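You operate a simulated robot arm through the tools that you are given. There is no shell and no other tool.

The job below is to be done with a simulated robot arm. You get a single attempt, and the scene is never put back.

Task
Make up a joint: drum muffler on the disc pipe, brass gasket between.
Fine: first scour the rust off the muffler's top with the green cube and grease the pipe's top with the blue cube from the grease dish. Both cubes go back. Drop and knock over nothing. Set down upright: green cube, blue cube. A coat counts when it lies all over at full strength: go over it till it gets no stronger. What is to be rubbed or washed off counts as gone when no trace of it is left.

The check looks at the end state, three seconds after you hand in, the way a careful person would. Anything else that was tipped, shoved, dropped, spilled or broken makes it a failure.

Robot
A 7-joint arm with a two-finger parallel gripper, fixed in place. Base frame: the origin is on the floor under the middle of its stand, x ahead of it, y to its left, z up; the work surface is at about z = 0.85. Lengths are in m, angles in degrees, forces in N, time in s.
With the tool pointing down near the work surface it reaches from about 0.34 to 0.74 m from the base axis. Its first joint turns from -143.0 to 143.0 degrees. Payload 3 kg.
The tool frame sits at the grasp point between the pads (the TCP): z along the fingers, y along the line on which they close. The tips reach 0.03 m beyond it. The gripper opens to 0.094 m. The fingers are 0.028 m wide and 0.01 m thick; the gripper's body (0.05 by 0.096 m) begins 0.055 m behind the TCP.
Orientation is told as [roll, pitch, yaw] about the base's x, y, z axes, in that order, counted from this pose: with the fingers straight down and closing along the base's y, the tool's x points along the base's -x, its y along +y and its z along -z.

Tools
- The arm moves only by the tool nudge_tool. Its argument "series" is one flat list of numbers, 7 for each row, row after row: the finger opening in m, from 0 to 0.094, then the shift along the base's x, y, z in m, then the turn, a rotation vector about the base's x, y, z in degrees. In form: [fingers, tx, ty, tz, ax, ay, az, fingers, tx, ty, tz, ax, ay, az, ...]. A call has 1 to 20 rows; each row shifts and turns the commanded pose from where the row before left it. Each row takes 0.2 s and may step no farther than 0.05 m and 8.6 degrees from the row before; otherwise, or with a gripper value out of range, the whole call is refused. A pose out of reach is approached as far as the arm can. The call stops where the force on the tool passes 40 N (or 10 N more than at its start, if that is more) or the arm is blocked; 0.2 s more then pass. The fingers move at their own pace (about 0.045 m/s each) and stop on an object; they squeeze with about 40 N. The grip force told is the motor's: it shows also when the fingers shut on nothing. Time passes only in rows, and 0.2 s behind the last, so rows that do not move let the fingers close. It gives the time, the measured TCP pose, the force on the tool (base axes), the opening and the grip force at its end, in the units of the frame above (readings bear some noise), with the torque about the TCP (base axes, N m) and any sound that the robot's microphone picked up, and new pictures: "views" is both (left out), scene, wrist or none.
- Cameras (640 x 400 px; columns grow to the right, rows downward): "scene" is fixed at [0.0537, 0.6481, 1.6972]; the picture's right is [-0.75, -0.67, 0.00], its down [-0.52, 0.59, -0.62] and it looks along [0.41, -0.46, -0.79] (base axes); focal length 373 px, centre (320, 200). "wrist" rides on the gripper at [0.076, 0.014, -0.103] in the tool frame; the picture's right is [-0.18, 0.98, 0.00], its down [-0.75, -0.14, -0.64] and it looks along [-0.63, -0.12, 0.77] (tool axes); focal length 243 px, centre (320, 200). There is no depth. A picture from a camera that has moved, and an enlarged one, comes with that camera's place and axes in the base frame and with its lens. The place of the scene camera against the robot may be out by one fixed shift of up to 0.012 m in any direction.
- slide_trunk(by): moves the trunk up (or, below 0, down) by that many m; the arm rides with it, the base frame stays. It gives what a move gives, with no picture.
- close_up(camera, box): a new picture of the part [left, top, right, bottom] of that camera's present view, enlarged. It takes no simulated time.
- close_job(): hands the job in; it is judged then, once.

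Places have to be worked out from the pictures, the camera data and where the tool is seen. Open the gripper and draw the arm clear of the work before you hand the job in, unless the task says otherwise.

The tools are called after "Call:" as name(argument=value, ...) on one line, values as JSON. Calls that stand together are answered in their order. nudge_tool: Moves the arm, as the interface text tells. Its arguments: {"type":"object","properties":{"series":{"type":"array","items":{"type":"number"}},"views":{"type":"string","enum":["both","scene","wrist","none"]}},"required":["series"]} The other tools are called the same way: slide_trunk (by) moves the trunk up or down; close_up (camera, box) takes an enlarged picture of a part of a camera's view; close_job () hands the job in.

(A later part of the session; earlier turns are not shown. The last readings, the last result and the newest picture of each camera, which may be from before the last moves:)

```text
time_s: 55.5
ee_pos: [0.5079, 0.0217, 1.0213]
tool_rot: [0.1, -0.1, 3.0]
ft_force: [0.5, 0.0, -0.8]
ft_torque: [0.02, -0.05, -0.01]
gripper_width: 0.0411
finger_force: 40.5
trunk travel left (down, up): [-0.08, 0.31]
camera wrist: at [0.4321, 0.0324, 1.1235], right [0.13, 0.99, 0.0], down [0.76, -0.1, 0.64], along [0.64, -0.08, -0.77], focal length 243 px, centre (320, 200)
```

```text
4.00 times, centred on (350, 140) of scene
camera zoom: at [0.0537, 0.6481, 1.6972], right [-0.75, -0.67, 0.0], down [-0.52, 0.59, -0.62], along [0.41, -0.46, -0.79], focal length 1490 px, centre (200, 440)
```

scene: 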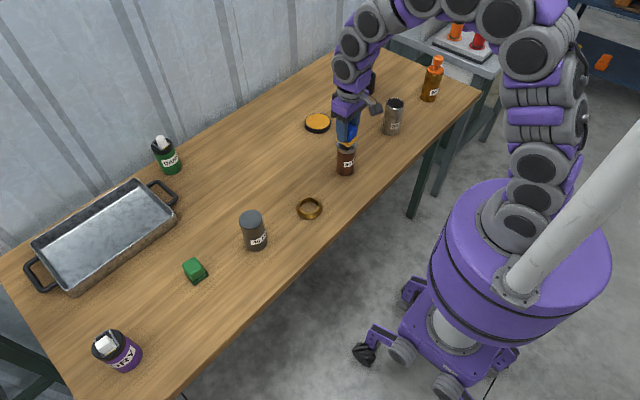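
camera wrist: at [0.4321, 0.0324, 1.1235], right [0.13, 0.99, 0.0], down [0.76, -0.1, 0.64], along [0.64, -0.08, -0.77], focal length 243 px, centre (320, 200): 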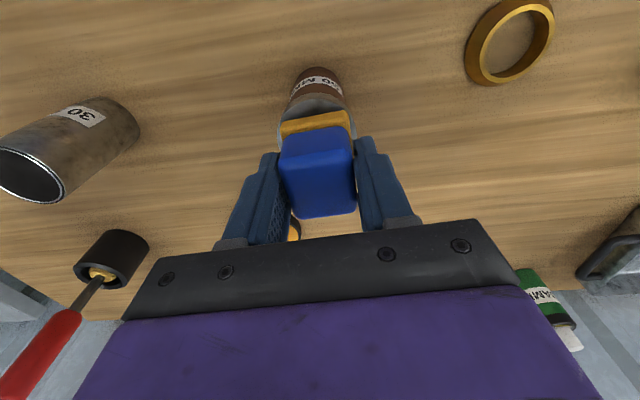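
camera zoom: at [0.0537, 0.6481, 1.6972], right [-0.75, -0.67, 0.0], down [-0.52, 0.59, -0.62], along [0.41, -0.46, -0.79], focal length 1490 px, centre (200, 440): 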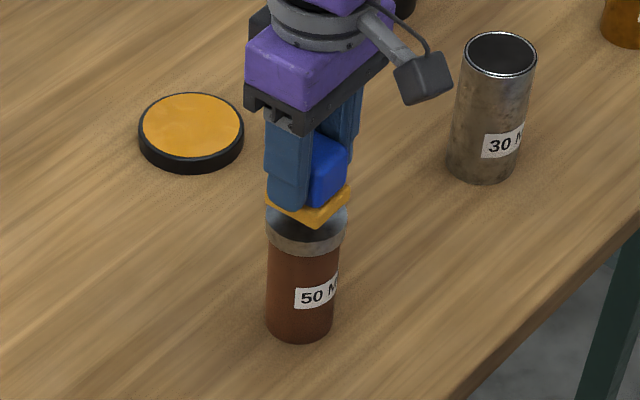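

The pad is centred on the disc within about 1–2 mm. I'll lower carefully until contact.

Call:
nudge_tool(series=[0.02, 0.0015, -0.001, -0.009, 0, 0, 0, 0.02, 0, 0, -0.004, 0, 0, 0], views="none")

Call:
nudge_tool(series=[0.02, 0, 0, -0.002, 0, 0, 0, 0.02, 0, 0, 0, 0, 0, 0], views="none")

Call:
nudge_tool(series=[0.02, 0, 0, -0.0015, 0, 0, 0, 0.02, 0, 0, 0, 0, 0, 0], views="none")

Call:
close_up(camera="scene", box=[300, 90, 400, 190])

```text
time_s: 56.1
ee_pos: [0.5103, 0.0225, 1.0081]
tool_rot: [0.0, -0.2, 2.9]
ft_force: [-1.1, 0.2, 0.0]
ft_torque: [-0.01, -0.01, -0.01]
gripper_width: 0.0414
finger_force: 40.3
trunk travel left (down, up): [-0.08, 0.31]
```

```text
time_s: 56.7
ee_pos: [0.5092, 0.023, 1.006]
tool_rot: [-0.1, -0.2, 3.0]
ft_force: [0.7, 0.3, 10.5]
ft_torque: [0.01, 0.0, 0.03]
gripper_width: 0.0415
finger_force: 40.1
trunk travel left (down, up): [-0.08, 0.31]
```

```text
time_s: 57.3
ee_pos: [0.5097, 0.0218, 1.0068]
tool_rot: [0.0, -0.3, 3.0]
ft_force: [2.5, 1.4, 32.5]
ft_torque: [0.04, -0.06, -0.02]
gripper_width: 0.0414
finger_force: 40.0
trunk travel left (down, up): [-0.08, 0.31]
```

```text
4.00 times, centred on (350, 140) of scene
camera zoom: at [0.0537, 0.6481, 1.6972], right [-0.75, -0.67, 0.0], down [-0.52, 0.59, -0.62], along [0.41, -0.46, -0.79], focal length 1490 px, centre (200, 440)
```

zoom: 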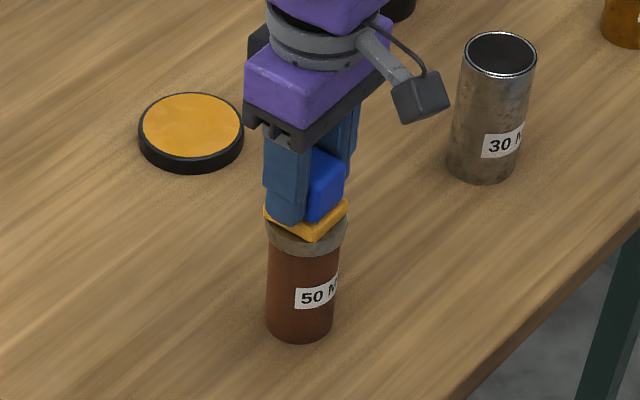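

Contact is firm at 32 N, which is more than I want. I'll ease up 1.9 mm to bring it to a few newtons before rubbing.

Call:
nudge_tool(series=[0.02, 0, 0, 0.0019, 0, 0, 0, 0.02, 0, 0, 0, 0, 0, 0], views="none")

```text
time_s: 57.9
ee_pos: [0.509, 0.022, 1.006]
tool_rot: [0.0, -0.1, 3.0]
ft_force: [4.3, 0.9, 19.3]
ft_torque: [0.05, -0.36, 0.0]
gripper_width: 0.0414
finger_force: 39.8
trunk travel left (down, up): [-0.08, 0.31]
```

Call:
nudge_tool(series=[0.02, 0, 0, 0.001, 0, 0, 0, 0.02, 0, 0, 0, 0, 0, 0], views="none")

```text
time_s: 58.5
ee_pos: [0.5088, 0.0225, 1.0058]
tool_rot: [0.0, 0.1, 3.0]
ft_force: [0.8, -0.6, 3.0]
ft_torque: [-0.01, -0.17, 0.01]
gripper_width: 0.0414
finger_force: 39.7
trunk travel left (down, up): [-0.08, 0.31]
```

About 3 N now. I'll do a gentle raster over the disc with offsets of up to 9 mm, first half.

Call:
nudge_tool(series=[0.02, 0.0045, 0, 0, 0, 0, 0, 0.02, 0.0045, 0, 0, 0, 0, 0, 0.02, -0.0045, 0.0045, 0, 0, 0, 0, 0.02, -0.0045, 0.0045, 0, 0, 0, 0], views="none")

Call:
close_up(camera="scene", box=[300, 90, 400, 190])

```text
time_s: 59.5
ee_pos: [0.5089, 0.0306, 1.0075]
tool_rot: [0.0, -0.1, 3.0]
ft_force: [0.0, -0.5, 0.9]
ft_torque: [-0.02, 0.0, -0.01]
gripper_width: 0.0414
finger_force: 40.2
trunk travel left (down, up): [-0.08, 0.31]
```

```text
4.00 times, centred on (350, 140) of scene
camera zoom: at [0.0537, 0.6481, 1.6972], right [-0.75, -0.67, 0.0], down [-0.52, 0.59, -0.62], along [0.41, -0.46, -0.79], focal length 1490 px, centre (200, 440)
```

zoom: 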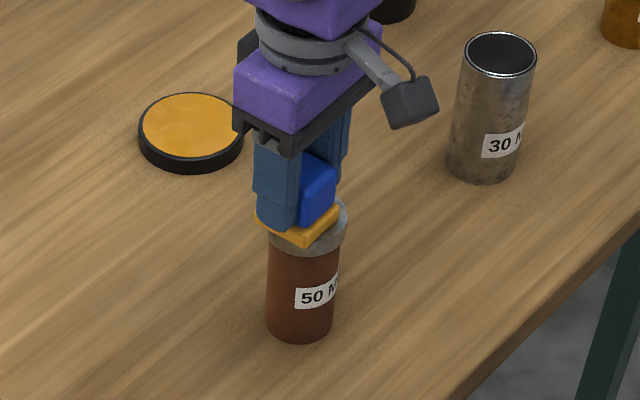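

The pipe is unmoved, but contact was nearly lost. I'll lower 1 mm and continue with force checks.

Call:
nudge_tool(series=[0.02, 0, 0, -0.0008, 0, 0, 0, 0.02, 0, -0.003, 0, 0, 0, 0], views="none")

```text
time_s: 60.1
ee_pos: [0.5089, 0.0281, 1.0059]
tool_rot: [0.0, -0.2, 3.0]
ft_force: [1.0, 0.4, 3.3]
ft_torque: [0.06, -0.01, -0.01]
gripper_width: 0.0412
finger_force: 39.5
trunk travel left (down, up): [-0.08, 0.31]
```

Steady at 3.3 N. Now a full perimeter loop at 8 mm offset.

Call:
nudge_tool(series=[0.02, 0.004, 0, -0.0002, 0, 0, 0, 0.02, 0.004, 0, 0, 0, 0, 0, 0.02, 0, 0.002, 0, 0, 0, 0, 0.02, 0, -0.004, 0, 0, 0, 0, 0.02, 0, -0.004, 0, 0, 0, 0, 0.02, 0, -0.004, 0, 0, 0, 0, 0.02, 0, -0.004, 0, 0, 0, 0, 0.02, -0.004, 0, 0, 0, 0, 0, 0.02, -0.004, 0, 0, 0, 0, 0, 0.02, -0.004, 0, 0, 0, 0, 0, 0.02, -0.004, 0, 0, 0, 0, 0], views="none")

Call:
close_up(camera="scene", box=[300, 90, 400, 190])

```text
time_s: 62.5
ee_pos: [0.5003, 0.0132, 1.0057]
tool_rot: [0.0, 0.1, 3.0]
ft_force: [-0.4, 0.8, 4.8]
ft_torque: [-0.09, -0.12, 0.03]
gripper_width: 0.0414
finger_force: 40.3
trunk travel left (down, up): [-0.08, 0.31]
```

```text
4.00 times, centred on (350, 140) of scene
camera zoom: at [0.0537, 0.6481, 1.6972], right [-0.75, -0.67, 0.0], down [-0.52, 0.59, -0.62], along [0.41, -0.46, -0.79], focal length 1490 px, centre (200, 440)
```

zoom: 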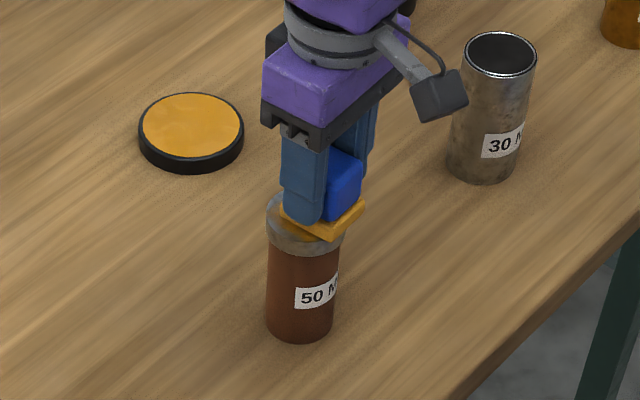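

Some grease shows beside the pad. I'll continue the loop along the other sides and through the middle.

Call:
nudge_tool(series=[0.02, 0, 0.004, 0, 0, 0, 0, 0.02, 0, 0.004, 0, 0, 0, 0, 0.02, 0, 0.004, 0, 0, 0, 0, 0.02, 0, 0.004, 0, 0, 0, 0, 0.02, 0.004, 0, 0, 0, 0, 0, 0.02, 0.004, 0, 0, 0, 0, 0, 0.02, 0.004, 0, 0, 0, 0, 0, 0.02, 0.004, 0, 0, 0, 0, 0, 0.02, 0, -0.004, 0, 0, 0, 0, 0.02, 0, -0.004, 0, 0, 0, 0, 0.02, -0.004, 0, 0, 0, 0, 0, 0.02, -0.004, 0, 0, 0, 0, 0, 0.02, -0.004, 0, 0, 0, 0, 0, 0.02, -0.004, 0, 0, 0, 0, 0], views="none")

Call:
nudge_tool(series=[0.02, 0, 0, 0.02, 0, 0, 0, 0.02, 0, -0.04, 0.03, 0, 0, 0, 0.02, 0, -0.035, 0, 0, 0, 0, 0.02, 0, 0, 0, 0, 0, 0], views="both")

Call:
close_up(camera="scene", box=[320, 125, 370, 175])

Call:
close_up(camera="wrist", box=[330, 0, 490, 130])

```text
time_s: 65.5
ee_pos: [0.5007, 0.0219, 1.0064]
tool_rot: [0.0, -0.1, 3.1]
ft_force: [0.6, 0.2, 7.0]
ft_torque: [-0.08, -0.07, -0.03]
gripper_width: 0.0415
finger_force: 39.6
trunk travel left (down, up): [-0.08, 0.31]
```

```text
time_s: 66.5
ee_pos: [0.5006, -0.0545, 1.0551]
tool_rot: [0.2, -0.1, 3.0]
ft_force: [-0.6, -0.6, -1.1]
ft_torque: [0.01, 0.04, 0.0]
gripper_width: 0.0414
finger_force: 39.6
trunk travel left (down, up): [-0.08, 0.31]
camera wrist: at [0.4253, -0.0447, 1.1592], right [0.13, 0.99, 0.0], down [0.76, -0.1, 0.64], along [0.64, -0.08, -0.77], focal length 243 px, centre (320, 200)
```

scene: 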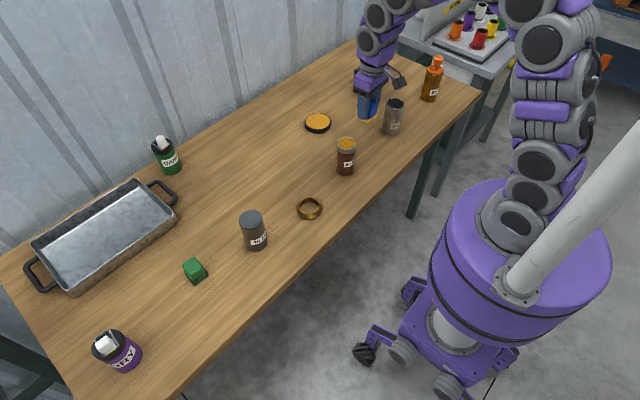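
wrist: 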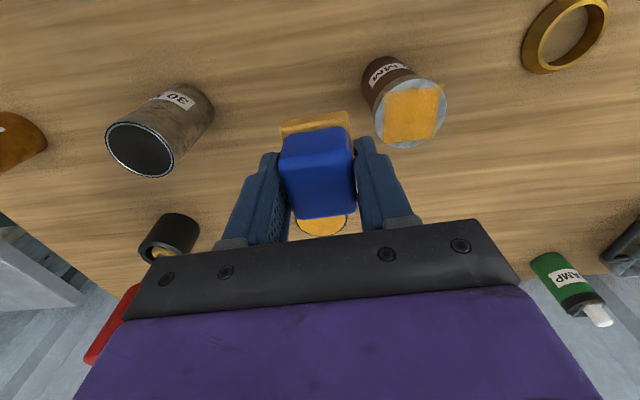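

```text
8.00 times, centred on (345, 150) of scene
camera zoom: at [0.0537, 0.6481, 1.6972], right [-0.75, -0.67, 0.0], down [-0.52, 0.59, -0.62], along [0.41, -0.46, -0.79], focal length 2981 px, centre (120, 600)
```

zoom: 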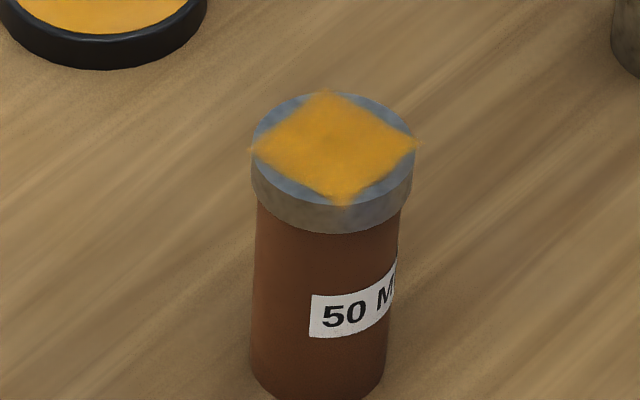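

```text
3.08 times, centred on (410, 65) of wrist
camera zoom: at [0.4253, -0.0447, 1.1592], right [0.13, 0.99, 0.0], down [0.76, -0.1, 0.64], along [0.64, -0.08, -0.77], focal length 746 px, centre (43, 615)
```

zoom: 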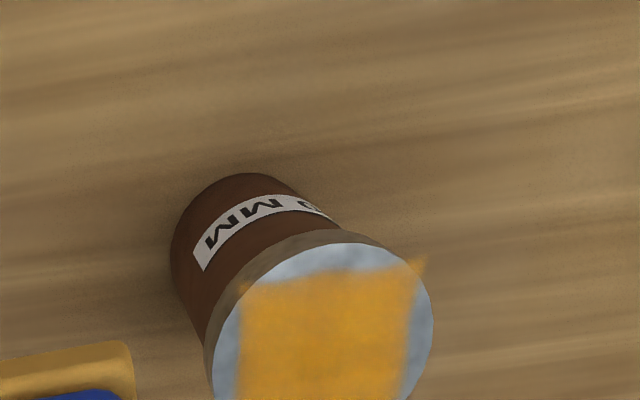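

The hard press at the centre left a pad-sized square of grease, but the light rubbing barely spread any, so either the load is used up or it needs firmer contact. I'll test a firmer stamp at offset (+8, +8) mm, pressing straight down.

Call:
nudge_tool(series=[0.02, 0.0087, 0.042, 0, 0, 0, 0, 0.02, 0.0087, 0.0415, 0, 0, 0, 0, 0.02, 0, 0, -0.025, 0, 0, 0, 0.02, 0, 0, -0.018, 0, 0, 0, 0.02, 0, 0, -0.005, 0, 0, 0, 0.02, 0, 0, -0.002, 0, 0, 0, 0.02, 0, 0, 0, 0, 0, 0], views="none")

```text
time_s: 68.1
ee_pos: [0.5186, 0.0299, 1.0065]
tool_rot: [0.0, -0.1, 3.0]
ft_force: [0.2, -0.2, -0.4]
ft_torque: [0.0, 0.0, -0.03]
gripper_width: 0.0413
finger_force: 40.2
trunk travel left (down, up): [-0.08, 0.31]
```

Call:
nudge_tool(series=[0.02, 0, 0, -0.001, 0, 0, 0, 0.02, 0, 0, 0, 0, 0, 0], views="none")

```text
time_s: 68.7
ee_pos: [0.5175, 0.0307, 1.0062]
tool_rot: [0.1, -0.2, 3.0]
ft_force: [0.0, -0.2, 11.8]
ft_torque: [-0.06, 0.12, 0.01]
gripper_width: 0.0413
finger_force: 40.2
trunk travel left (down, up): [-0.08, 0.31]
```

11.8 N of straight-down contact. I'll hold briefly, then lift aside to see the effect.

Call:
nudge_tool(series=[0.02, 0, 0, 0, 0, 0, 0, 0.02, 0, 0, 0, 0, 0, 0, 0.02, 0, 0, 0, 0, 0, 0, 0.02, 0, 0, 0.02, 0, 0, 0, 0.02, 0, -0.045, 0.02, 0, 0, 0, 0.02, 0, -0.04, 0, 0, 0, 0], views="wrist")

Call:
close_up(camera="scene", box=[320, 125, 370, 175])

Call:
close_up(camera="scene", box=[330, 70, 410, 140])

```text
time_s: 70.1
ee_pos: [0.5179, -0.0567, 1.045]
tool_rot: [0.2, -0.1, 3.1]
ft_force: [0.0, -0.6, -1.2]
ft_torque: [0.02, 0.01, 0.01]
gripper_width: 0.0415
finger_force: 40.3
trunk travel left (down, up): [-0.08, 0.31]
camera wrist: at [0.4429, -0.0481, 1.1477], right [0.13, 0.99, 0.0], down [0.76, -0.1, 0.64], along [0.64, -0.08, -0.77], focal length 243 px, centre (320, 200)
```

wrist: 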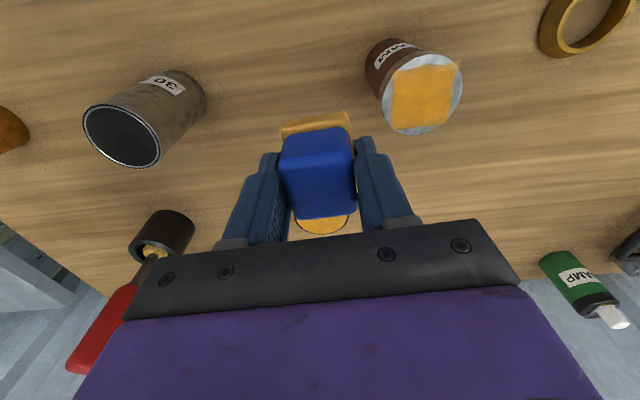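

```text
8.00 times, centred on (345, 150) of scene
camera zoom: at [0.0537, 0.6481, 1.6972], right [-0.75, -0.67, 0.0], down [-0.52, 0.59, -0.62], along [0.41, -0.46, -0.79], focal length 2981 px, centre (120, 600)
```

zoom: 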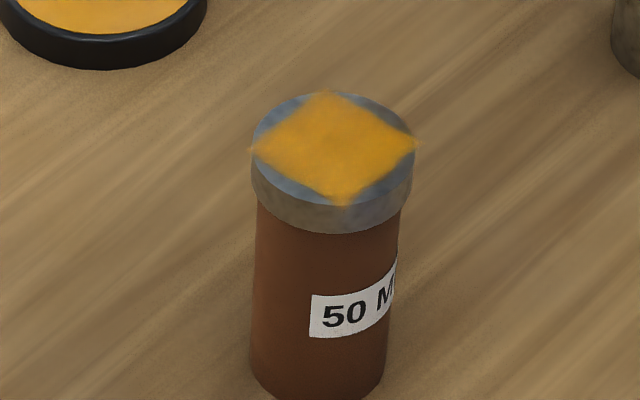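

```text
5.71 times, centred on (370, 105) of scene
camera zoom: at [0.0537, 0.6481, 1.6972], right [-0.75, -0.67, 0.0], down [-0.52, 0.59, -0.62], along [0.41, -0.46, -0.79], focal length 2129 px, centre (34, 743)
```

zoom: 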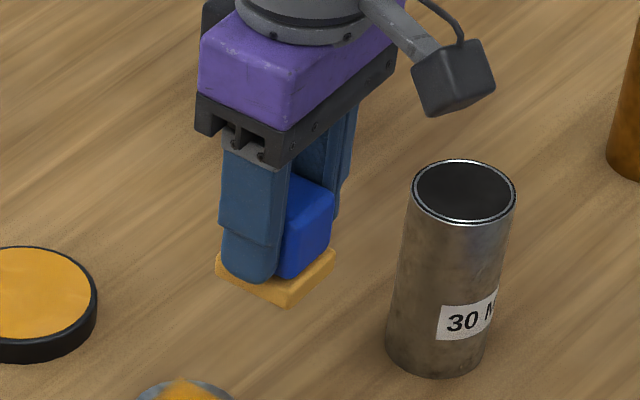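

Nothing new was deposited and the pad has gone paler, so its load was spent on the first press. I'll go back to the dish for another load.

Call:
nudge_tool(series=[0.02, 0.0475, -0.006, 0, 0, 0, 0, 0.02, 0.0475, -0.006, 0, 0, 0, 0, 0.02, 0.0475, -0.006, 0, 0, 0, 0, 0.02, 0.0475, -0.0055, 0, 0, 0, 0, 0.02, 0, 0, -0.045, 0, 0, 0, 0.02, 0, 0, -0.045, 0, 0, 0, 0.02, 0, 0, -0.03, 0, 0, 0, 0.02, 0, 0, -0.01, 0, 0, 0, 0.02, 0, 0, 0, 0, 0, 0], views="wrist")

Call:
close_up(camera="scene", box=[280, 90, 360, 150])

```text
time_s: 72.1
ee_pos: [0.7086, -0.0783, 0.9144]
tool_rot: [0.1, -0.2, 3.0]
ft_force: [-0.1, 1.3, -0.3]
ft_torque: [0.02, 0.01, -0.01]
gripper_width: 0.0415
finger_force: 40.4
trunk travel left (down, up): [-0.08, 0.31]
camera wrist: at [0.6323, -0.0693, 1.0179], right [0.13, 0.99, 0.0], down [0.76, -0.1, 0.64], along [0.64, -0.08, -0.77], focal length 243 px, centre (320, 200)
```

wrist: 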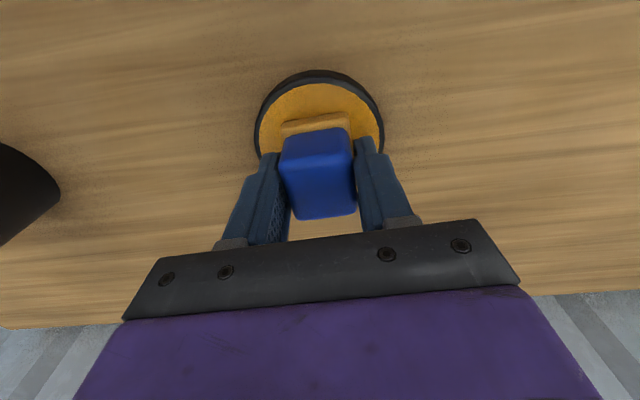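

```text
6.67 times, centred on (320, 120) of scene
camera zoom: at [0.0537, 0.6481, 1.6972], right [-0.75, -0.67, 0.0], down [-0.52, 0.59, -0.62], along [0.41, -0.46, -0.79], focal length 2484 px, centre (320, 733)
```

zoom: 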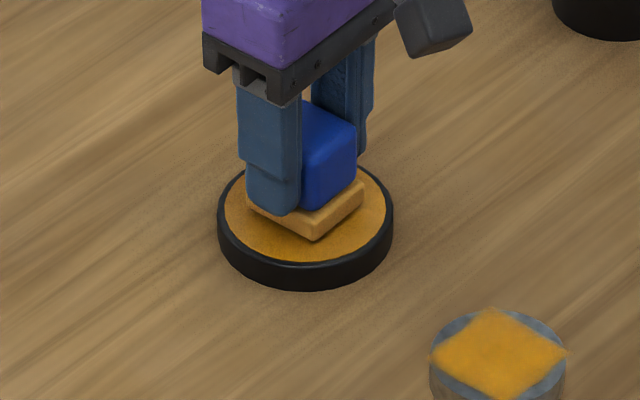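

The paler pad is right above the grease. I'll lower to a contact of about 10 N and hold.

Call:
nudge_tool(series=[0.02, 0, 0, -0.002, 0, 0, 0, 0.02, 0, 0, -0.001, 0, 0, 0, 0.02, 0, 0, 0, 0, 0, 0], views="none")

```text
time_s: 72.9
ee_pos: [0.7087, -0.0792, 0.9118]
tool_rot: [0.1, -0.1, 3.0]
ft_force: [-0.6, 0.1, 0.2]
ft_torque: [-0.01, -0.01, -0.01]
gripper_width: 0.0414
finger_force: 40.3
trunk travel left (down, up): [-0.08, 0.31]
```

Call:
nudge_tool(series=[0.02, 0, 0, -0.001, 0, 0, 0, 0.02, 0, 0, 0, 0, 0, 0], views="none")

Call:
close_up(camera="scene", box=[280, 90, 360, 150])

```text
time_s: 73.5
ee_pos: [0.7091, -0.0782, 0.9119]
tool_rot: [0.1, -0.2, 3.0]
ft_force: [-1.1, -0.7, 9.3]
ft_torque: [-0.05, -0.04, 0.01]
gripper_width: 0.0413
finger_force: 40.3
trunk travel left (down, up): [-0.08, 0.31]
```

```text
6.67 times, centred on (320, 120) of scene
camera zoom: at [0.0537, 0.6481, 1.6972], right [-0.75, -0.67, 0.0], down [-0.52, 0.59, -0.62], along [0.41, -0.46, -0.79], focal length 2484 px, centre (320, 733)
```

zoom: 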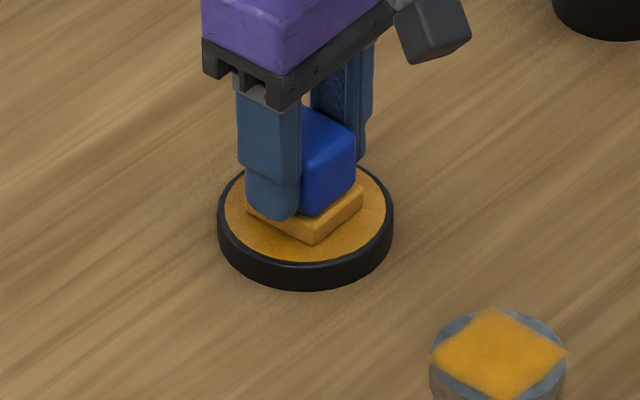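

It's taking grease. I'll hold a little longer so the pad loads fully.

Call:
nudge_tool(series=[0.02, 0, 0, -0.0006, 0, 0, 0, 0.02, 0, 0, 0, 0, 0, 0, 0.02, 0, 0, 0, 0, 0, 0, 0.02, 0, 0, 0, 0, 0, 0, 0.02, 0, 0, 0, 0, 0, 0], views="none")

Call:
close_up(camera="scene", box=[280, 90, 360, 150])

```text
time_s: 74.7
ee_pos: [0.7075, -0.079, 0.9117]
tool_rot: [0.1, -0.2, 3.0]
ft_force: [1.8, -2.6, 20.9]
ft_torque: [0.02, 0.09, 0.02]
gripper_width: 0.0415
finger_force: 39.2
trunk travel left (down, up): [-0.08, 0.31]
```

```text
6.67 times, centred on (320, 120) of scene
camera zoom: at [0.0537, 0.6481, 1.6972], right [-0.75, -0.67, 0.0], down [-0.52, 0.59, -0.62], along [0.41, -0.46, -0.79], focal length 2484 px, centre (320, 733)
```

zoom: 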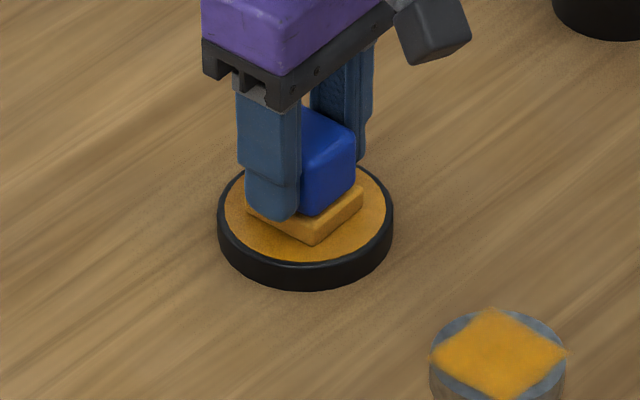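

The pad is loaded again. I'll lift, return over the pipe at offset (+8.5, 0) mm to coat the bare +x segment, and touch down.

Call:
nudge_tool(series=[0.02, 0, 0, 0.01, 0, 0, 0, 0.02, 0, 0, 0.04, 0, 0, 0, 0.02, 0, 0, 0.045, 0, 0, 0, 0.02, 0, 0, 0.04, 0, 0, 0, 0.02, -0.038, 0.0199, 0, 0, 0, 0, 0.02, -0.038, 0.0199, 0, 0, 0, 0, 0.02, -0.038, 0.0199, 0, 0, 0, 0, 0.02, -0.038, 0.0199, 0, 0, 0, 0, 0.02, -0.0375, 0.0199, 0, 0, 0, 0, 0.02, 0, 0, 0, 0, 0, 0], views="wrist")

Call:
close_up(camera="scene", box=[280, 90, 400, 180])

```text
time_s: 76.9
ee_pos: [0.52, 0.022, 1.0459]
tool_rot: [0.1, 0.0, 3.0]
ft_force: [0.8, -0.5, -0.3]
ft_torque: [0.01, -0.01, 0.0]
gripper_width: 0.0414
finger_force: 39.8
trunk travel left (down, up): [-0.08, 0.31]
camera wrist: at [0.4433, 0.032, 1.1487], right [0.13, 0.99, 0.0], down [0.76, -0.1, 0.64], along [0.64, -0.08, -0.77], focal length 243 px, centre (320, 200)
```

wrist: 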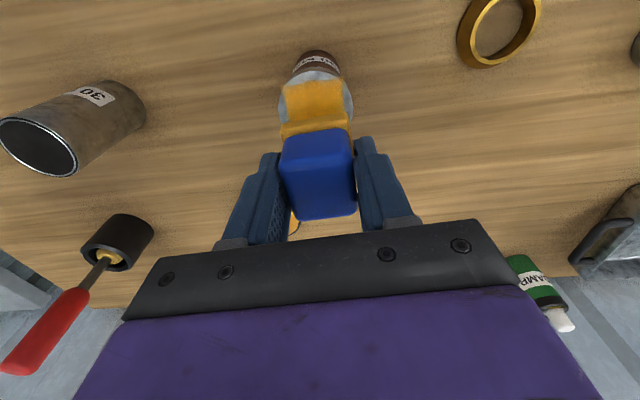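

```text
4.44 times, centred on (340, 135) of scene
camera zoom: at [0.0537, 0.6481, 1.6972], right [-0.75, -0.67, 0.0], down [-0.52, 0.59, -0.62], along [0.41, -0.46, -0.79], focal length 1656 px, centre (231, 489)
```

zoom: 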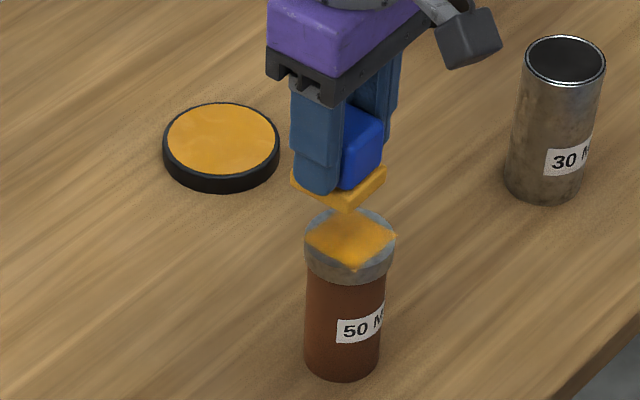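

Good position. I'll shift 1.5 mm back and lower onto the disc.

Call:
nudge_tool(series=[0.02, -0.0015, -0.001, -0.025, 0, 0, 0, 0.02, 0, 0, -0.012, 0, 0, 0, 0.02, 0, 0, -0.003, 0, 0, 0, 0.02, 0, 0, 0, 0, 0, 0], views="none")

```text
time_s: 77.9
ee_pos: [0.5175, 0.0204, 1.0054]
tool_rot: [0.1, -0.1, 3.0]
ft_force: [0.7, 0.2, 2.8]
ft_torque: [0.0, -0.1, 0.01]
gripper_width: 0.0416
finger_force: 40.4
trunk travel left (down, up): [-0.08, 0.31]
```

Touching at about 3 N. I'll press slightly more and rub along y at this offset.

Call:
nudge_tool(series=[0.02, 0, 0, -0.0004, 0, 0, 0, 0.02, 0, 0.003, 0, 0, 0, 0, 0.02, 0, 0.003, 0, 0, 0, 0, 0.02, 0, -0.003, 0, 0, 0, 0, 0.02, 0, -0.003, 0, 0, 0, 0, 0.02, 0, -0.003, 0, 0, 0, 0, 0.02, 0, -0.003, 0, 0, 0, 0], views="none")

Call:
nudge_tool(series=[0.02, 0, 0, 0.02, 0, 0, 0, 0.02, 0, -0.035, 0.02, 0, 0, 0, 0.02, 0, -0.035, 0, 0, 0, 0], views="wrist")

Call:
close_up(camera="scene", box=[320, 125, 370, 175])

Call:
close_up(camera="wrist", box=[340, 30, 480, 150])

```text
time_s: 79.5
ee_pos: [0.5183, 0.0164, 1.0053]
tool_rot: [0.0, -0.2, 3.0]
ft_force: [-0.4, 6.1, 21.7]
ft_torque: [0.47, 0.07, -0.01]
gripper_width: 0.0412
finger_force: 39.8
trunk travel left (down, up): [-0.08, 0.31]
```

```text
time_s: 80.3
ee_pos: [0.5183, -0.0555, 1.0449]
tool_rot: [0.1, -0.2, 3.1]
ft_force: [0.5, 0.2, -0.3]
ft_torque: [0.01, 0.01, -0.01]
gripper_width: 0.0414
finger_force: 40.1
trunk travel left (down, up): [-0.08, 0.31]
camera wrist: at [0.4426, -0.0475, 1.1479], right [0.13, 0.99, 0.0], down [0.76, -0.1, 0.64], along [0.64, -0.08, -0.77], focal length 243 px, centre (320, 200)
```

wrist: 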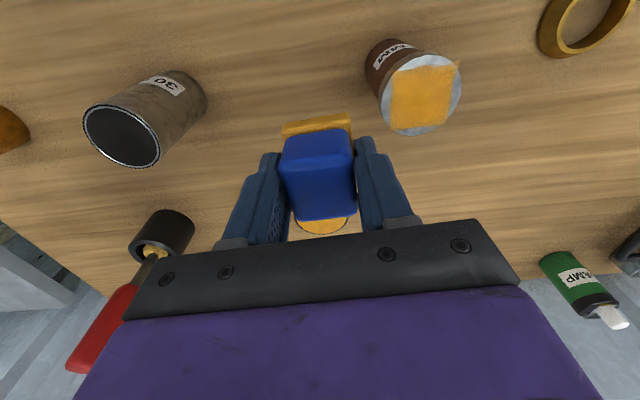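

```text
8.00 times, centred on (345, 150) of scene
camera zoom: at [0.0537, 0.6481, 1.6972], right [-0.75, -0.67, 0.0], down [-0.52, 0.59, -0.62], along [0.41, -0.46, -0.79], focal length 2981 px, centre (120, 600)
```

zoom: 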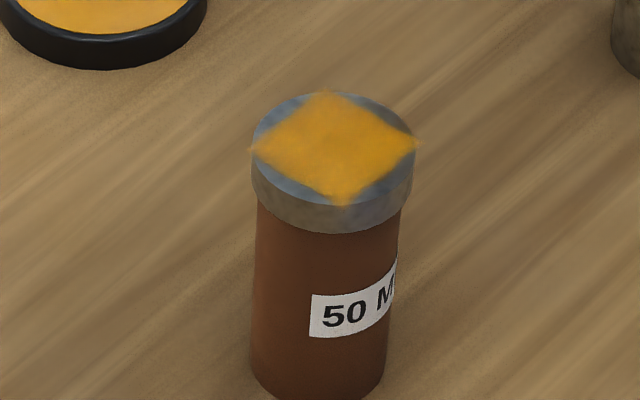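

```text
3.33 times, centred on (410, 90) of wrist
camera zoom: at [0.4426, -0.0475, 1.1479], right [0.13, 0.99, 0.0], down [0.76, -0.1, 0.64], along [0.64, -0.08, -0.77], focal length 809 px, centre (20, 567)
```

zoom: 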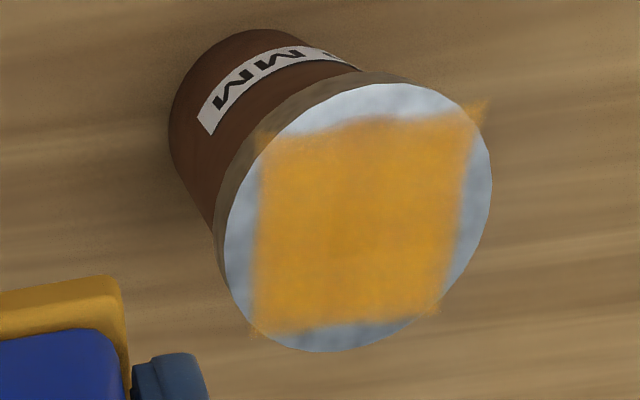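

The coat is evidently a fixed square area that has filled in fairly evenly; offsets don't extend it. What matters is its strength, so I'll rub again centred on it with the fresh load and compare.

Call:
nudge_tool(series=[0.02, -0.004, 0.038, 0, 0, 0, 0, 0.02, -0.004, 0.0385, 0, 0, 0, 0, 0.02, 0, 0, -0.025, 0, 0, 0, 0.02, 0, 0, -0.012, 0, 0, 0, 0.02, 0, 0, -0.0028, 0, 0, 0, 0.02, 0, 0, 0, 0, 0, 0], views="none")

```text
time_s: 81.7
ee_pos: [0.5104, 0.0207, 1.0056]
tool_rot: [0.0, -0.2, 3.0]
ft_force: [0.3, -2.3, 9.5]
ft_torque: [-0.32, -0.01, 0.01]
gripper_width: 0.0416
finger_force: 39.7
trunk travel left (down, up): [-0.08, 0.31]
```

About 9.5 N contact. I'll rub with ±6 mm strokes in x and y.

Call:
nudge_tool(series=[0.02, 0.003, 0, 0.0003, 0, 0, 0, 0.02, 0.003, 0, 0, 0, 0, 0, 0.02, -0.003, 0.003, 0, 0, 0, 0, 0.02, -0.003, 0.003, 0, 0, 0, 0, 0.02, -0.003, -0.003, 0, 0, 0, 0, 0.02, -0.003, -0.003, 0, 0, 0, 0, 0.02, 0.003, -0.003, 0, 0, 0, 0, 0.02, 0.003, -0.003, 0, 0, 0, 0, 0.02, 0.003, 0.003, 0, 0, 0, 0, 0.02, 0.003, 0.003, 0, 0, 0, 0, 0.02, -0.004, 0, 0, 0, 0, 0, 0.02, -0.004, 0, 0, 0, 0, 0, 0.02, -0.004, 0, 0, 0, 0, 0, 0.02, 0.003, 0.003, 0, 0, 0, 0, 0.02, 0.003, 0.003, 0, 0, 0, 0, 0.02, 0, -0.004, 0, 0, 0, 0, 0.02, 0, -0.004, 0, 0, 0, 0, 0.02, 0, -0.004, 0, 0, 0, 0, 0.02, 0, 0.006, 0, 0, 0, 0], views="none")

Call:
nudge_tool(series=[0.02, 0, 0, 0.02, 0, 0, 0, 0.02, 0.004, -0.04, 0.02, 0, 0, 0, 0.02, 0.004, -0.037, 0, 0, 0, 0], views="wrist")

Call:
close_up(camera="scene", box=[320, 125, 370, 175])

Call:
close_up(camera="wrist", box=[340, 30, 480, 150])

```text
time_s: 85.7
ee_pos: [0.5092, 0.0213, 1.0052]
tool_rot: [-0.1, -0.1, 3.0]
ft_force: [1.5, -0.8, 2.0]
ft_torque: [-0.04, -0.05, 0.01]
gripper_width: 0.0414
finger_force: 40.1
trunk travel left (down, up): [-0.08, 0.31]
```

```text
time_s: 86.5
ee_pos: [0.5175, -0.0592, 1.0439]
tool_rot: [0.2, -0.1, 3.0]
ft_force: [-1.0, 1.2, -0.3]
ft_torque: [0.01, 0.03, -0.01]
gripper_width: 0.0416
finger_force: 40.5
trunk travel left (down, up): [-0.08, 0.31]
camera wrist: at [0.4426, -0.0495, 1.1482], right [0.13, 0.99, 0.0], down [0.76, -0.1, 0.64], along [0.64, -0.08, -0.77], focal length 243 px, centre (320, 200)
```

wrist: 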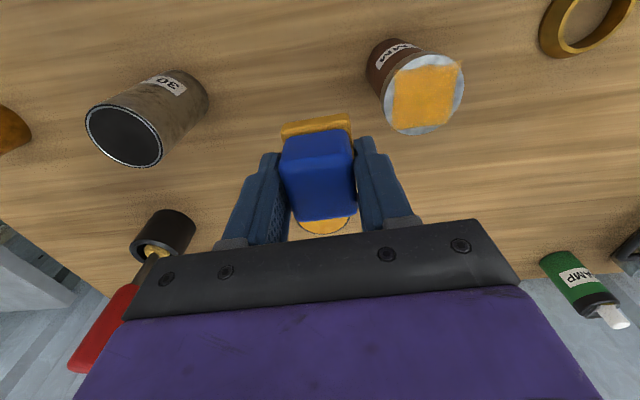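

```text
8.00 times, centred on (345, 150) of scene
camera zoom: at [0.0537, 0.6481, 1.6972], right [-0.75, -0.67, 0.0], down [-0.52, 0.59, -0.62], along [0.41, -0.46, -0.79], focal length 2981 px, centre (120, 600)
```

zoom: 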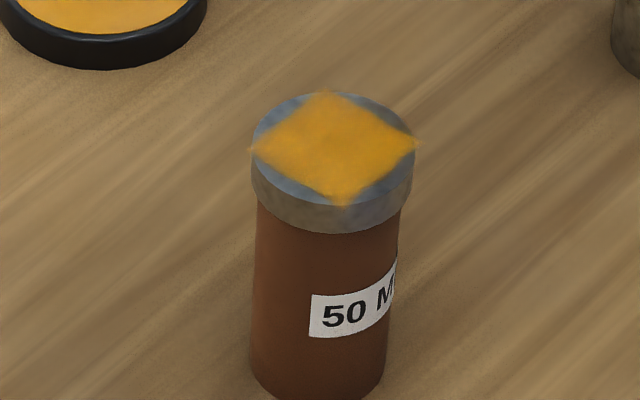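

```text
3.33 times, centred on (410, 90) of wrist
camera zoom: at [0.4426, -0.0495, 1.1482], right [0.13, 0.99, 0.0], down [0.76, -0.1, 0.64], along [0.64, -0.08, -0.77], focal length 809 px, centre (20, 567)
```

zoom: 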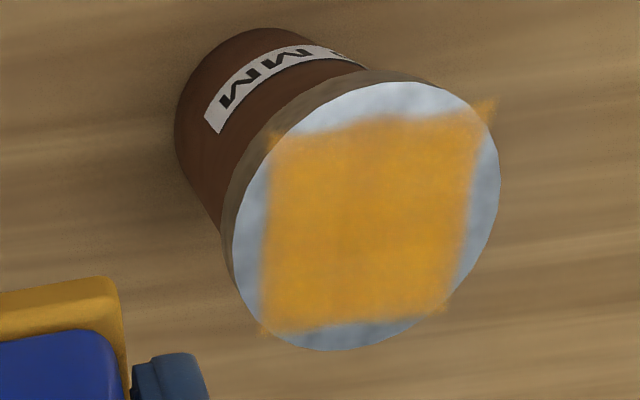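

The coat looks more even than before. I'll record a tight zoom, make another full pass, and compare whether it gets any stronger.

Call:
close_up(camera="wrist", box=[378, 48, 474, 138])

Call:
nudge_tool(series=[0.02, -0.004, 0.04, 0, 0, 0, 0, 0.02, -0.0035, 0.0395, 0, 0, 0, 0, 0.02, 0, 0, -0.025, 0, 0, 0, 0.02, 0, 0, -0.012, 0, 0, 0, 0.02, 0, 0, -0.003, 0, 0, 0, 0.02, 0, 0, 0, 0, 0, 0], views="none")

```text
4.44 times, centred on (426, 93) of wrist
camera zoom: at [0.4426, -0.0495, 1.1482], right [0.13, 0.99, 0.0], down [0.76, -0.1, 0.64], along [0.64, -0.08, -0.77], focal length 1078 px, centre (-151, 676)
```

zoom: 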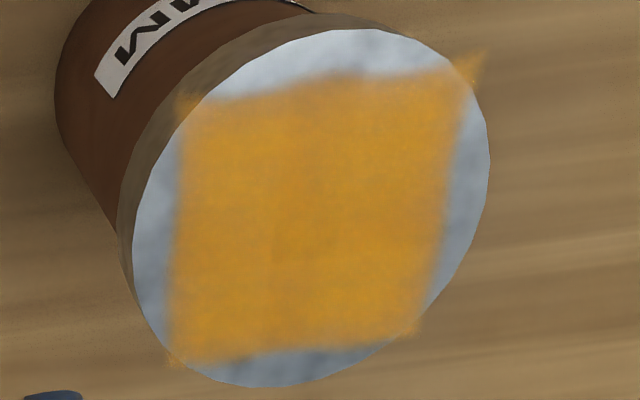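

```text
time_s: 87.9
ee_pos: [0.5113, 0.0248, 1.0054]
tool_rot: [0.1, -0.2, 3.0]
ft_force: [0.2, -0.1, 2.7]
ft_torque: [-0.04, -0.09, 0.04]
gripper_width: 0.0414
finger_force: 40.3
trunk travel left (down, up): [-0.08, 0.31]
```

Light contact again; I'll press a touch more and do a second full pass.

Call:
nudge_tool(series=[0.02, 0, -0.003, -0.0005, 0, 0, 0, 0.02, 0.004, 0, 0, 0, 0, 0, 0.02, 0.003, 0, 0, 0, 0, 0, 0.02, 0, 0.004, 0, 0, 0, 0, 0.02, 0, 0.003, 0, 0, 0, 0, 0.02, -0.004, 0, 0, 0, 0, 0, 0.02, -0.004, 0, 0, 0, 0, 0, 0.02, -0.004, 0, 0, 0, 0, 0, 0.02, -0.003, 0, 0, 0, 0, 0, 0.02, 0, -0.004, 0, 0, 0, 0, 0.02, 0, -0.004, 0, 0, 0, 0, 0.02, 0, -0.004, 0, 0, 0, 0, 0.02, 0, -0.003, 0, 0, 0, 0, 0.02, 0.004, 0, 0, 0, 0, 0, 0.02, 0.004, 0, 0, 0, 0, 0, 0.02, 0.004, 0, 0, 0, 0, 0, 0.02, 0.002, 0.004, 0, 0, 0, 0, 0.02, -0.003, 0.004, 0, 0, 0, 0, 0.02, -0.003, 0, 0, 0, 0, 0], views="none")

Call:
nudge_tool(series=[0.02, 0, 0, 0.02, 0, 0, 0, 0.02, 0.004, -0.04, 0.02, 0, 0, 0, 0.02, 0.004, -0.039, 0, 0, 0, 0], views="wrist")

Call:
close_up(camera="wrist", box=[378, 48, 474, 138])

Call:
close_up(camera="scene", box=[320, 125, 370, 175])

```text
time_s: 91.9
ee_pos: [0.5099, 0.0216, 1.0046]
tool_rot: [0.1, -0.2, 3.0]
ft_force: [2.2, 0.5, 5.9]
ft_torque: [0.03, -0.19, 0.01]
gripper_width: 0.0416
finger_force: 39.6
trunk travel left (down, up): [-0.08, 0.31]
```

```text
time_s: 92.7
ee_pos: [0.5199, -0.0628, 1.0447]
tool_rot: [0.1, 0.0, 3.1]
ft_force: [-0.2, 0.0, -0.6]
ft_torque: [-0.01, -0.01, 0.0]
gripper_width: 0.0414
finger_force: 39.9
trunk travel left (down, up): [-0.08, 0.31]
camera wrist: at [0.4429, -0.053, 1.1475], right [0.13, 0.99, 0.0], down [0.76, -0.1, 0.64], along [0.64, -0.08, -0.77], focal length 243 px, centre (320, 200)
```

wrist: 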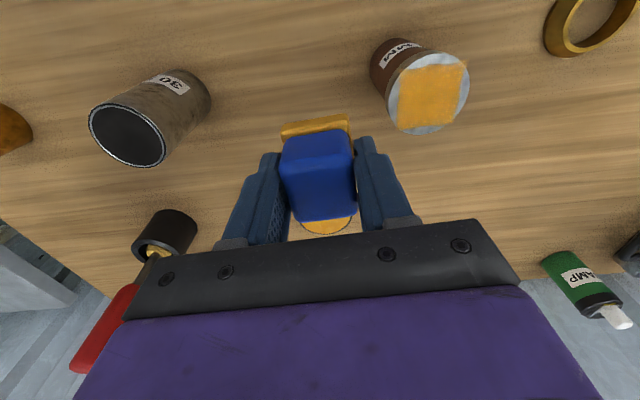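

```text
4.44 times, centred on (426, 93) of wrist
camera zoom: at [0.4429, -0.053, 1.1475], right [0.13, 0.99, 0.0], down [0.76, -0.1, 0.64], along [0.64, -0.08, -0.77], focal length 1078 px, centre (-151, 676)
```

zoom: 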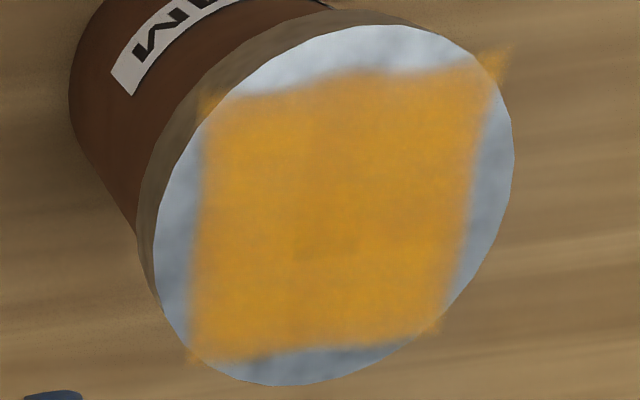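

```text
8.00 times, centred on (345, 150) of scene
camera zoom: at [0.0537, 0.6481, 1.6972], right [-0.75, -0.67, 0.0], down [-0.52, 0.59, -0.62], along [0.41, -0.46, -0.79], focal length 2981 px, centre (120, 600)
```

zoom: 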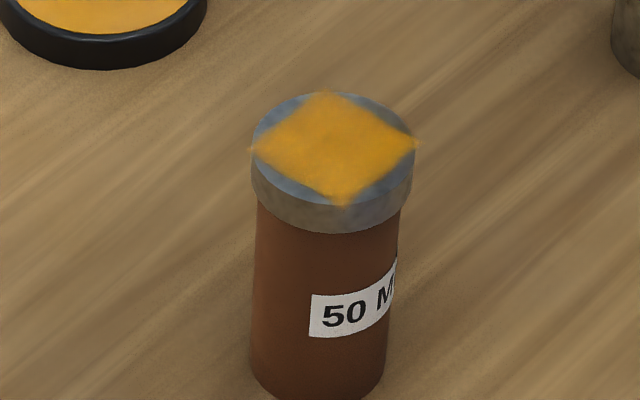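

The coat looks the same as after the previous pass. I'll check the pad's remaining load by looking at it beside the dish.

Call:
close_up(camera="scene", box=[300, 70, 400, 180])

Call:
close_up(camera="wrist", box=[270, 100, 370, 160])

```text
3.64 times, centred on (350, 125) of scene
camera zoom: at [0.0537, 0.6481, 1.6972], right [-0.75, -0.67, 0.0], down [-0.52, 0.59, -0.62], along [0.41, -0.46, -0.79], focal length 1355 px, centre (211, 473)
```

zoom: 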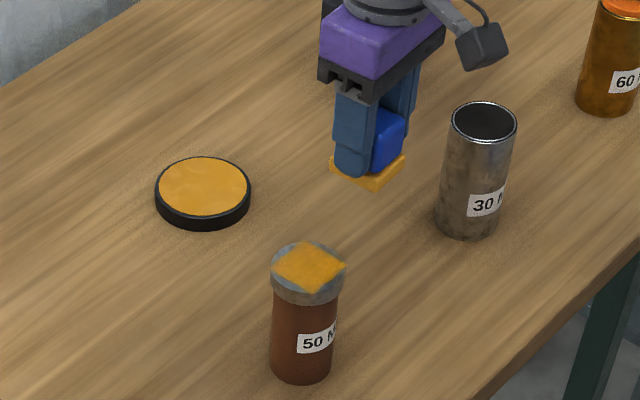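

```text
6.40 times, centred on (320, 130) of wrist
camera zoom: at [0.4429, -0.053, 1.1475], right [0.13, 0.99, 0.0], down [0.76, -0.1, 0.64], along [0.64, -0.08, -0.77], focal length 1553 px, centre (320, 648)
```

zoom: 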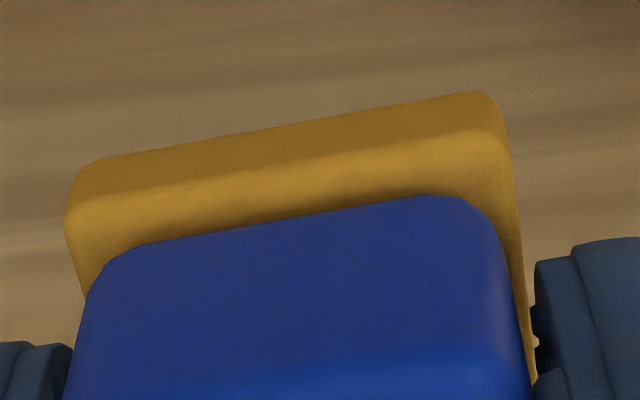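

The pad is still richly loaded after two passes, so the coat is no longer taking grease. One last quick pass for certainty, then I'll return the blue cube.

Call:
nudge_tool(series=[0.02, -0.004, 0.042, 0, 0, 0, 0, 0.02, -0.005, 0.0415, 0, 0, 0, 0, 0.02, 0, 0, -0.025, 0, 0, 0, 0.02, 0, 0, -0.012, 0, 0, 0, 0.02, 0, 0, -0.003, 0, 0, 0, 0.02, 0, 0, -0.0003, 0, 0, 0, 0.02, 0.004, 0.002, 0, 0, 0, 0, 0.02, 0, -0.004, 0, 0, 0, 0, 0.02, -0.004, 0, 0, 0, 0, 0, 0.02, -0.004, 0, 0, 0, 0, 0, 0.02, 0, 0.004, 0, 0, 0, 0, 0.02, 0.004, 0, 0, 0, 0, 0, 0.02, 0, -0.002, 0, 0, 0, 0, 0.02, 0, 0, 0, 0, 0, 0], views="none")

Call:
nudge_tool(series=[0.02, 0, 0, 0.02, 0, 0, 0, 0.02, 0.004, -0.04, 0.02, 0, 0, 0, 0.02, 0.005, -0.043, 0, 0, 0, 0], views="wrist")

Call:
close_up(camera="wrist", box=[378, 48, 474, 138])

Call:
close_up(camera="scene", box=[320, 125, 370, 175])

```text
time_s: 95.7
ee_pos: [0.5094, 0.0255, 1.0045]
tool_rot: [0.0, -0.1, 2.9]
ft_force: [0.0, 1.5, 5.4]
ft_torque: [0.03, -0.03, -0.01]
gripper_width: 0.0413
finger_force: 40.1
trunk travel left (down, up): [-0.08, 0.31]
```

```text
time_s: 96.5
ee_pos: [0.5182, -0.0622, 1.0448]
tool_rot: [0.2, -0.1, 3.1]
ft_force: [-1.2, 0.2, -1.0]
ft_torque: [0.0, 0.0, 0.02]
gripper_width: 0.0414
finger_force: 39.7
trunk travel left (down, up): [-0.08, 0.31]
camera wrist: at [0.4423, -0.0517, 1.1476], right [0.13, 0.99, 0.0], down [0.76, -0.1, 0.64], along [0.64, -0.08, -0.77], focal length 243 px, centre (320, 200)
```

wrist: 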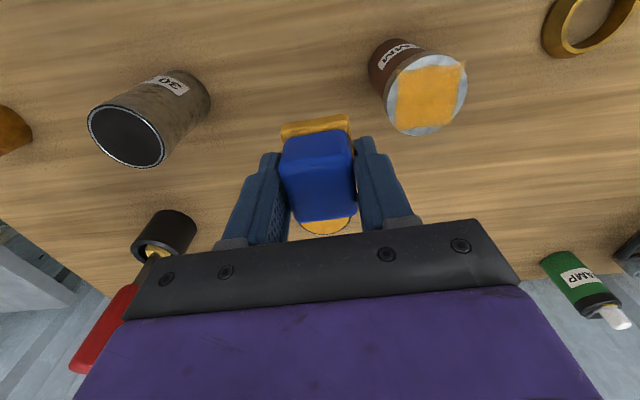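

```text
4.44 times, centred on (426, 93) of wrist
camera zoom: at [0.4423, -0.0517, 1.1476], right [0.13, 0.99, 0.0], down [0.76, -0.1, 0.64], along [0.64, -0.08, -0.77], focal length 1078 px, centre (-151, 676)
```

zoom: 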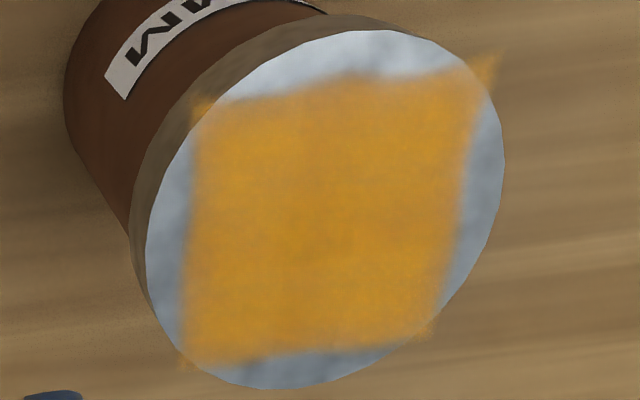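

```text
8.00 times, centred on (345, 150) of scene
camera zoom: at [0.0537, 0.6481, 1.6972], right [-0.75, -0.67, 0.0], down [-0.52, 0.59, -0.62], along [0.41, -0.46, -0.79], focal length 2981 px, centre (120, 600)
```

zoom: 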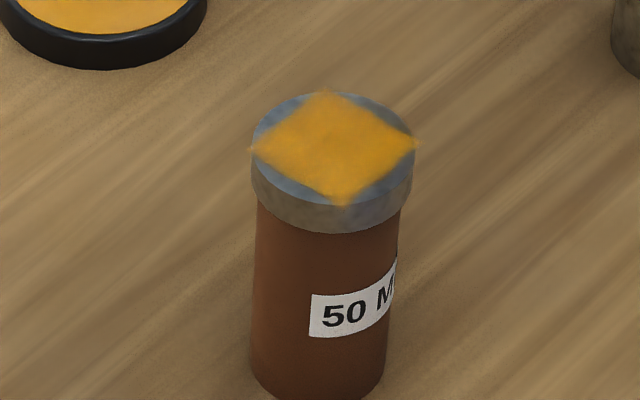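

The coat is unchanged by the extra pass, so it's at full strength. I'll carry the blue cube back to its original spot.

Call:
nudge_tool(series=[0.02, 0.0321, 0.0335, 0, 0, 0, 0, 0.02, 0.0321, 0.0335, -0.01, 0, 0, 0, 0.02, 0.0321, 0.0335, -0.01, 0, 0, 0, 0.02, 0.0321, 0.0335, -0.01, 0, 0, 0, 0.02, 0.0321, 0.0335, -0.015, 0, 0, 0, 0.02, 0.0321, 0.0335, -0.015, 0, 0, 0, 0.02, 0, 0, -0.035, 0, 0, 0, 0.02, 0, 0, -0.035, 0, 0, 0, 0.02, 0, 0, 0, 0, 0, 0], views="both")

```text
time_s: 98.5
ee_pos: [0.7113, 0.1437, 0.9145]
tool_rot: [0.0, 0.0, 3.0]
ft_force: [-0.1, 0.0, -1.3]
ft_torque: [-0.03, -0.01, 0.04]
gripper_width: 0.0413
finger_force: 39.5
trunk travel left (down, up): [-0.08, 0.31]
camera wrist: at [0.6347, 0.1538, 1.0179], right [0.13, 0.99, 0.0], down [0.76, -0.1, 0.64], along [0.64, -0.08, -0.77], focal length 243 px, centre (320, 200)
```

scene: 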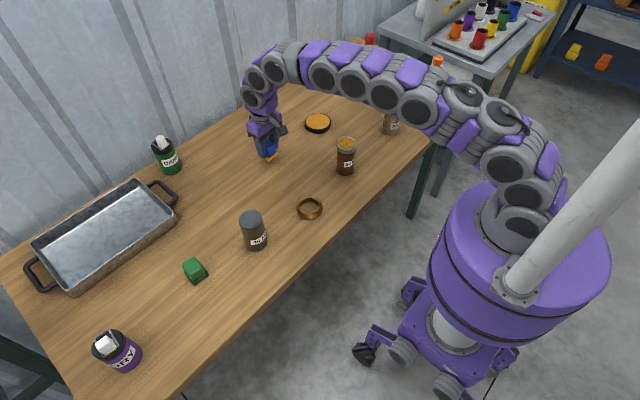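
wrist: 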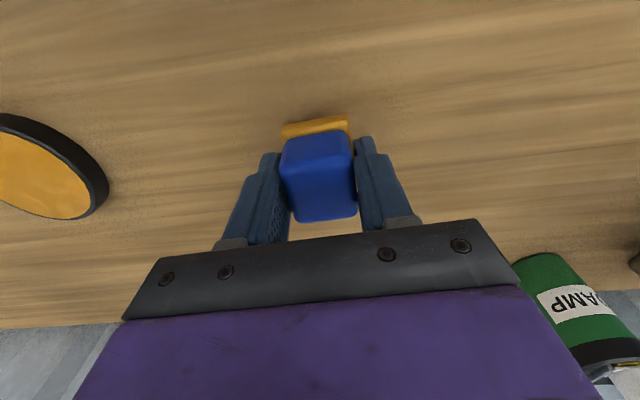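

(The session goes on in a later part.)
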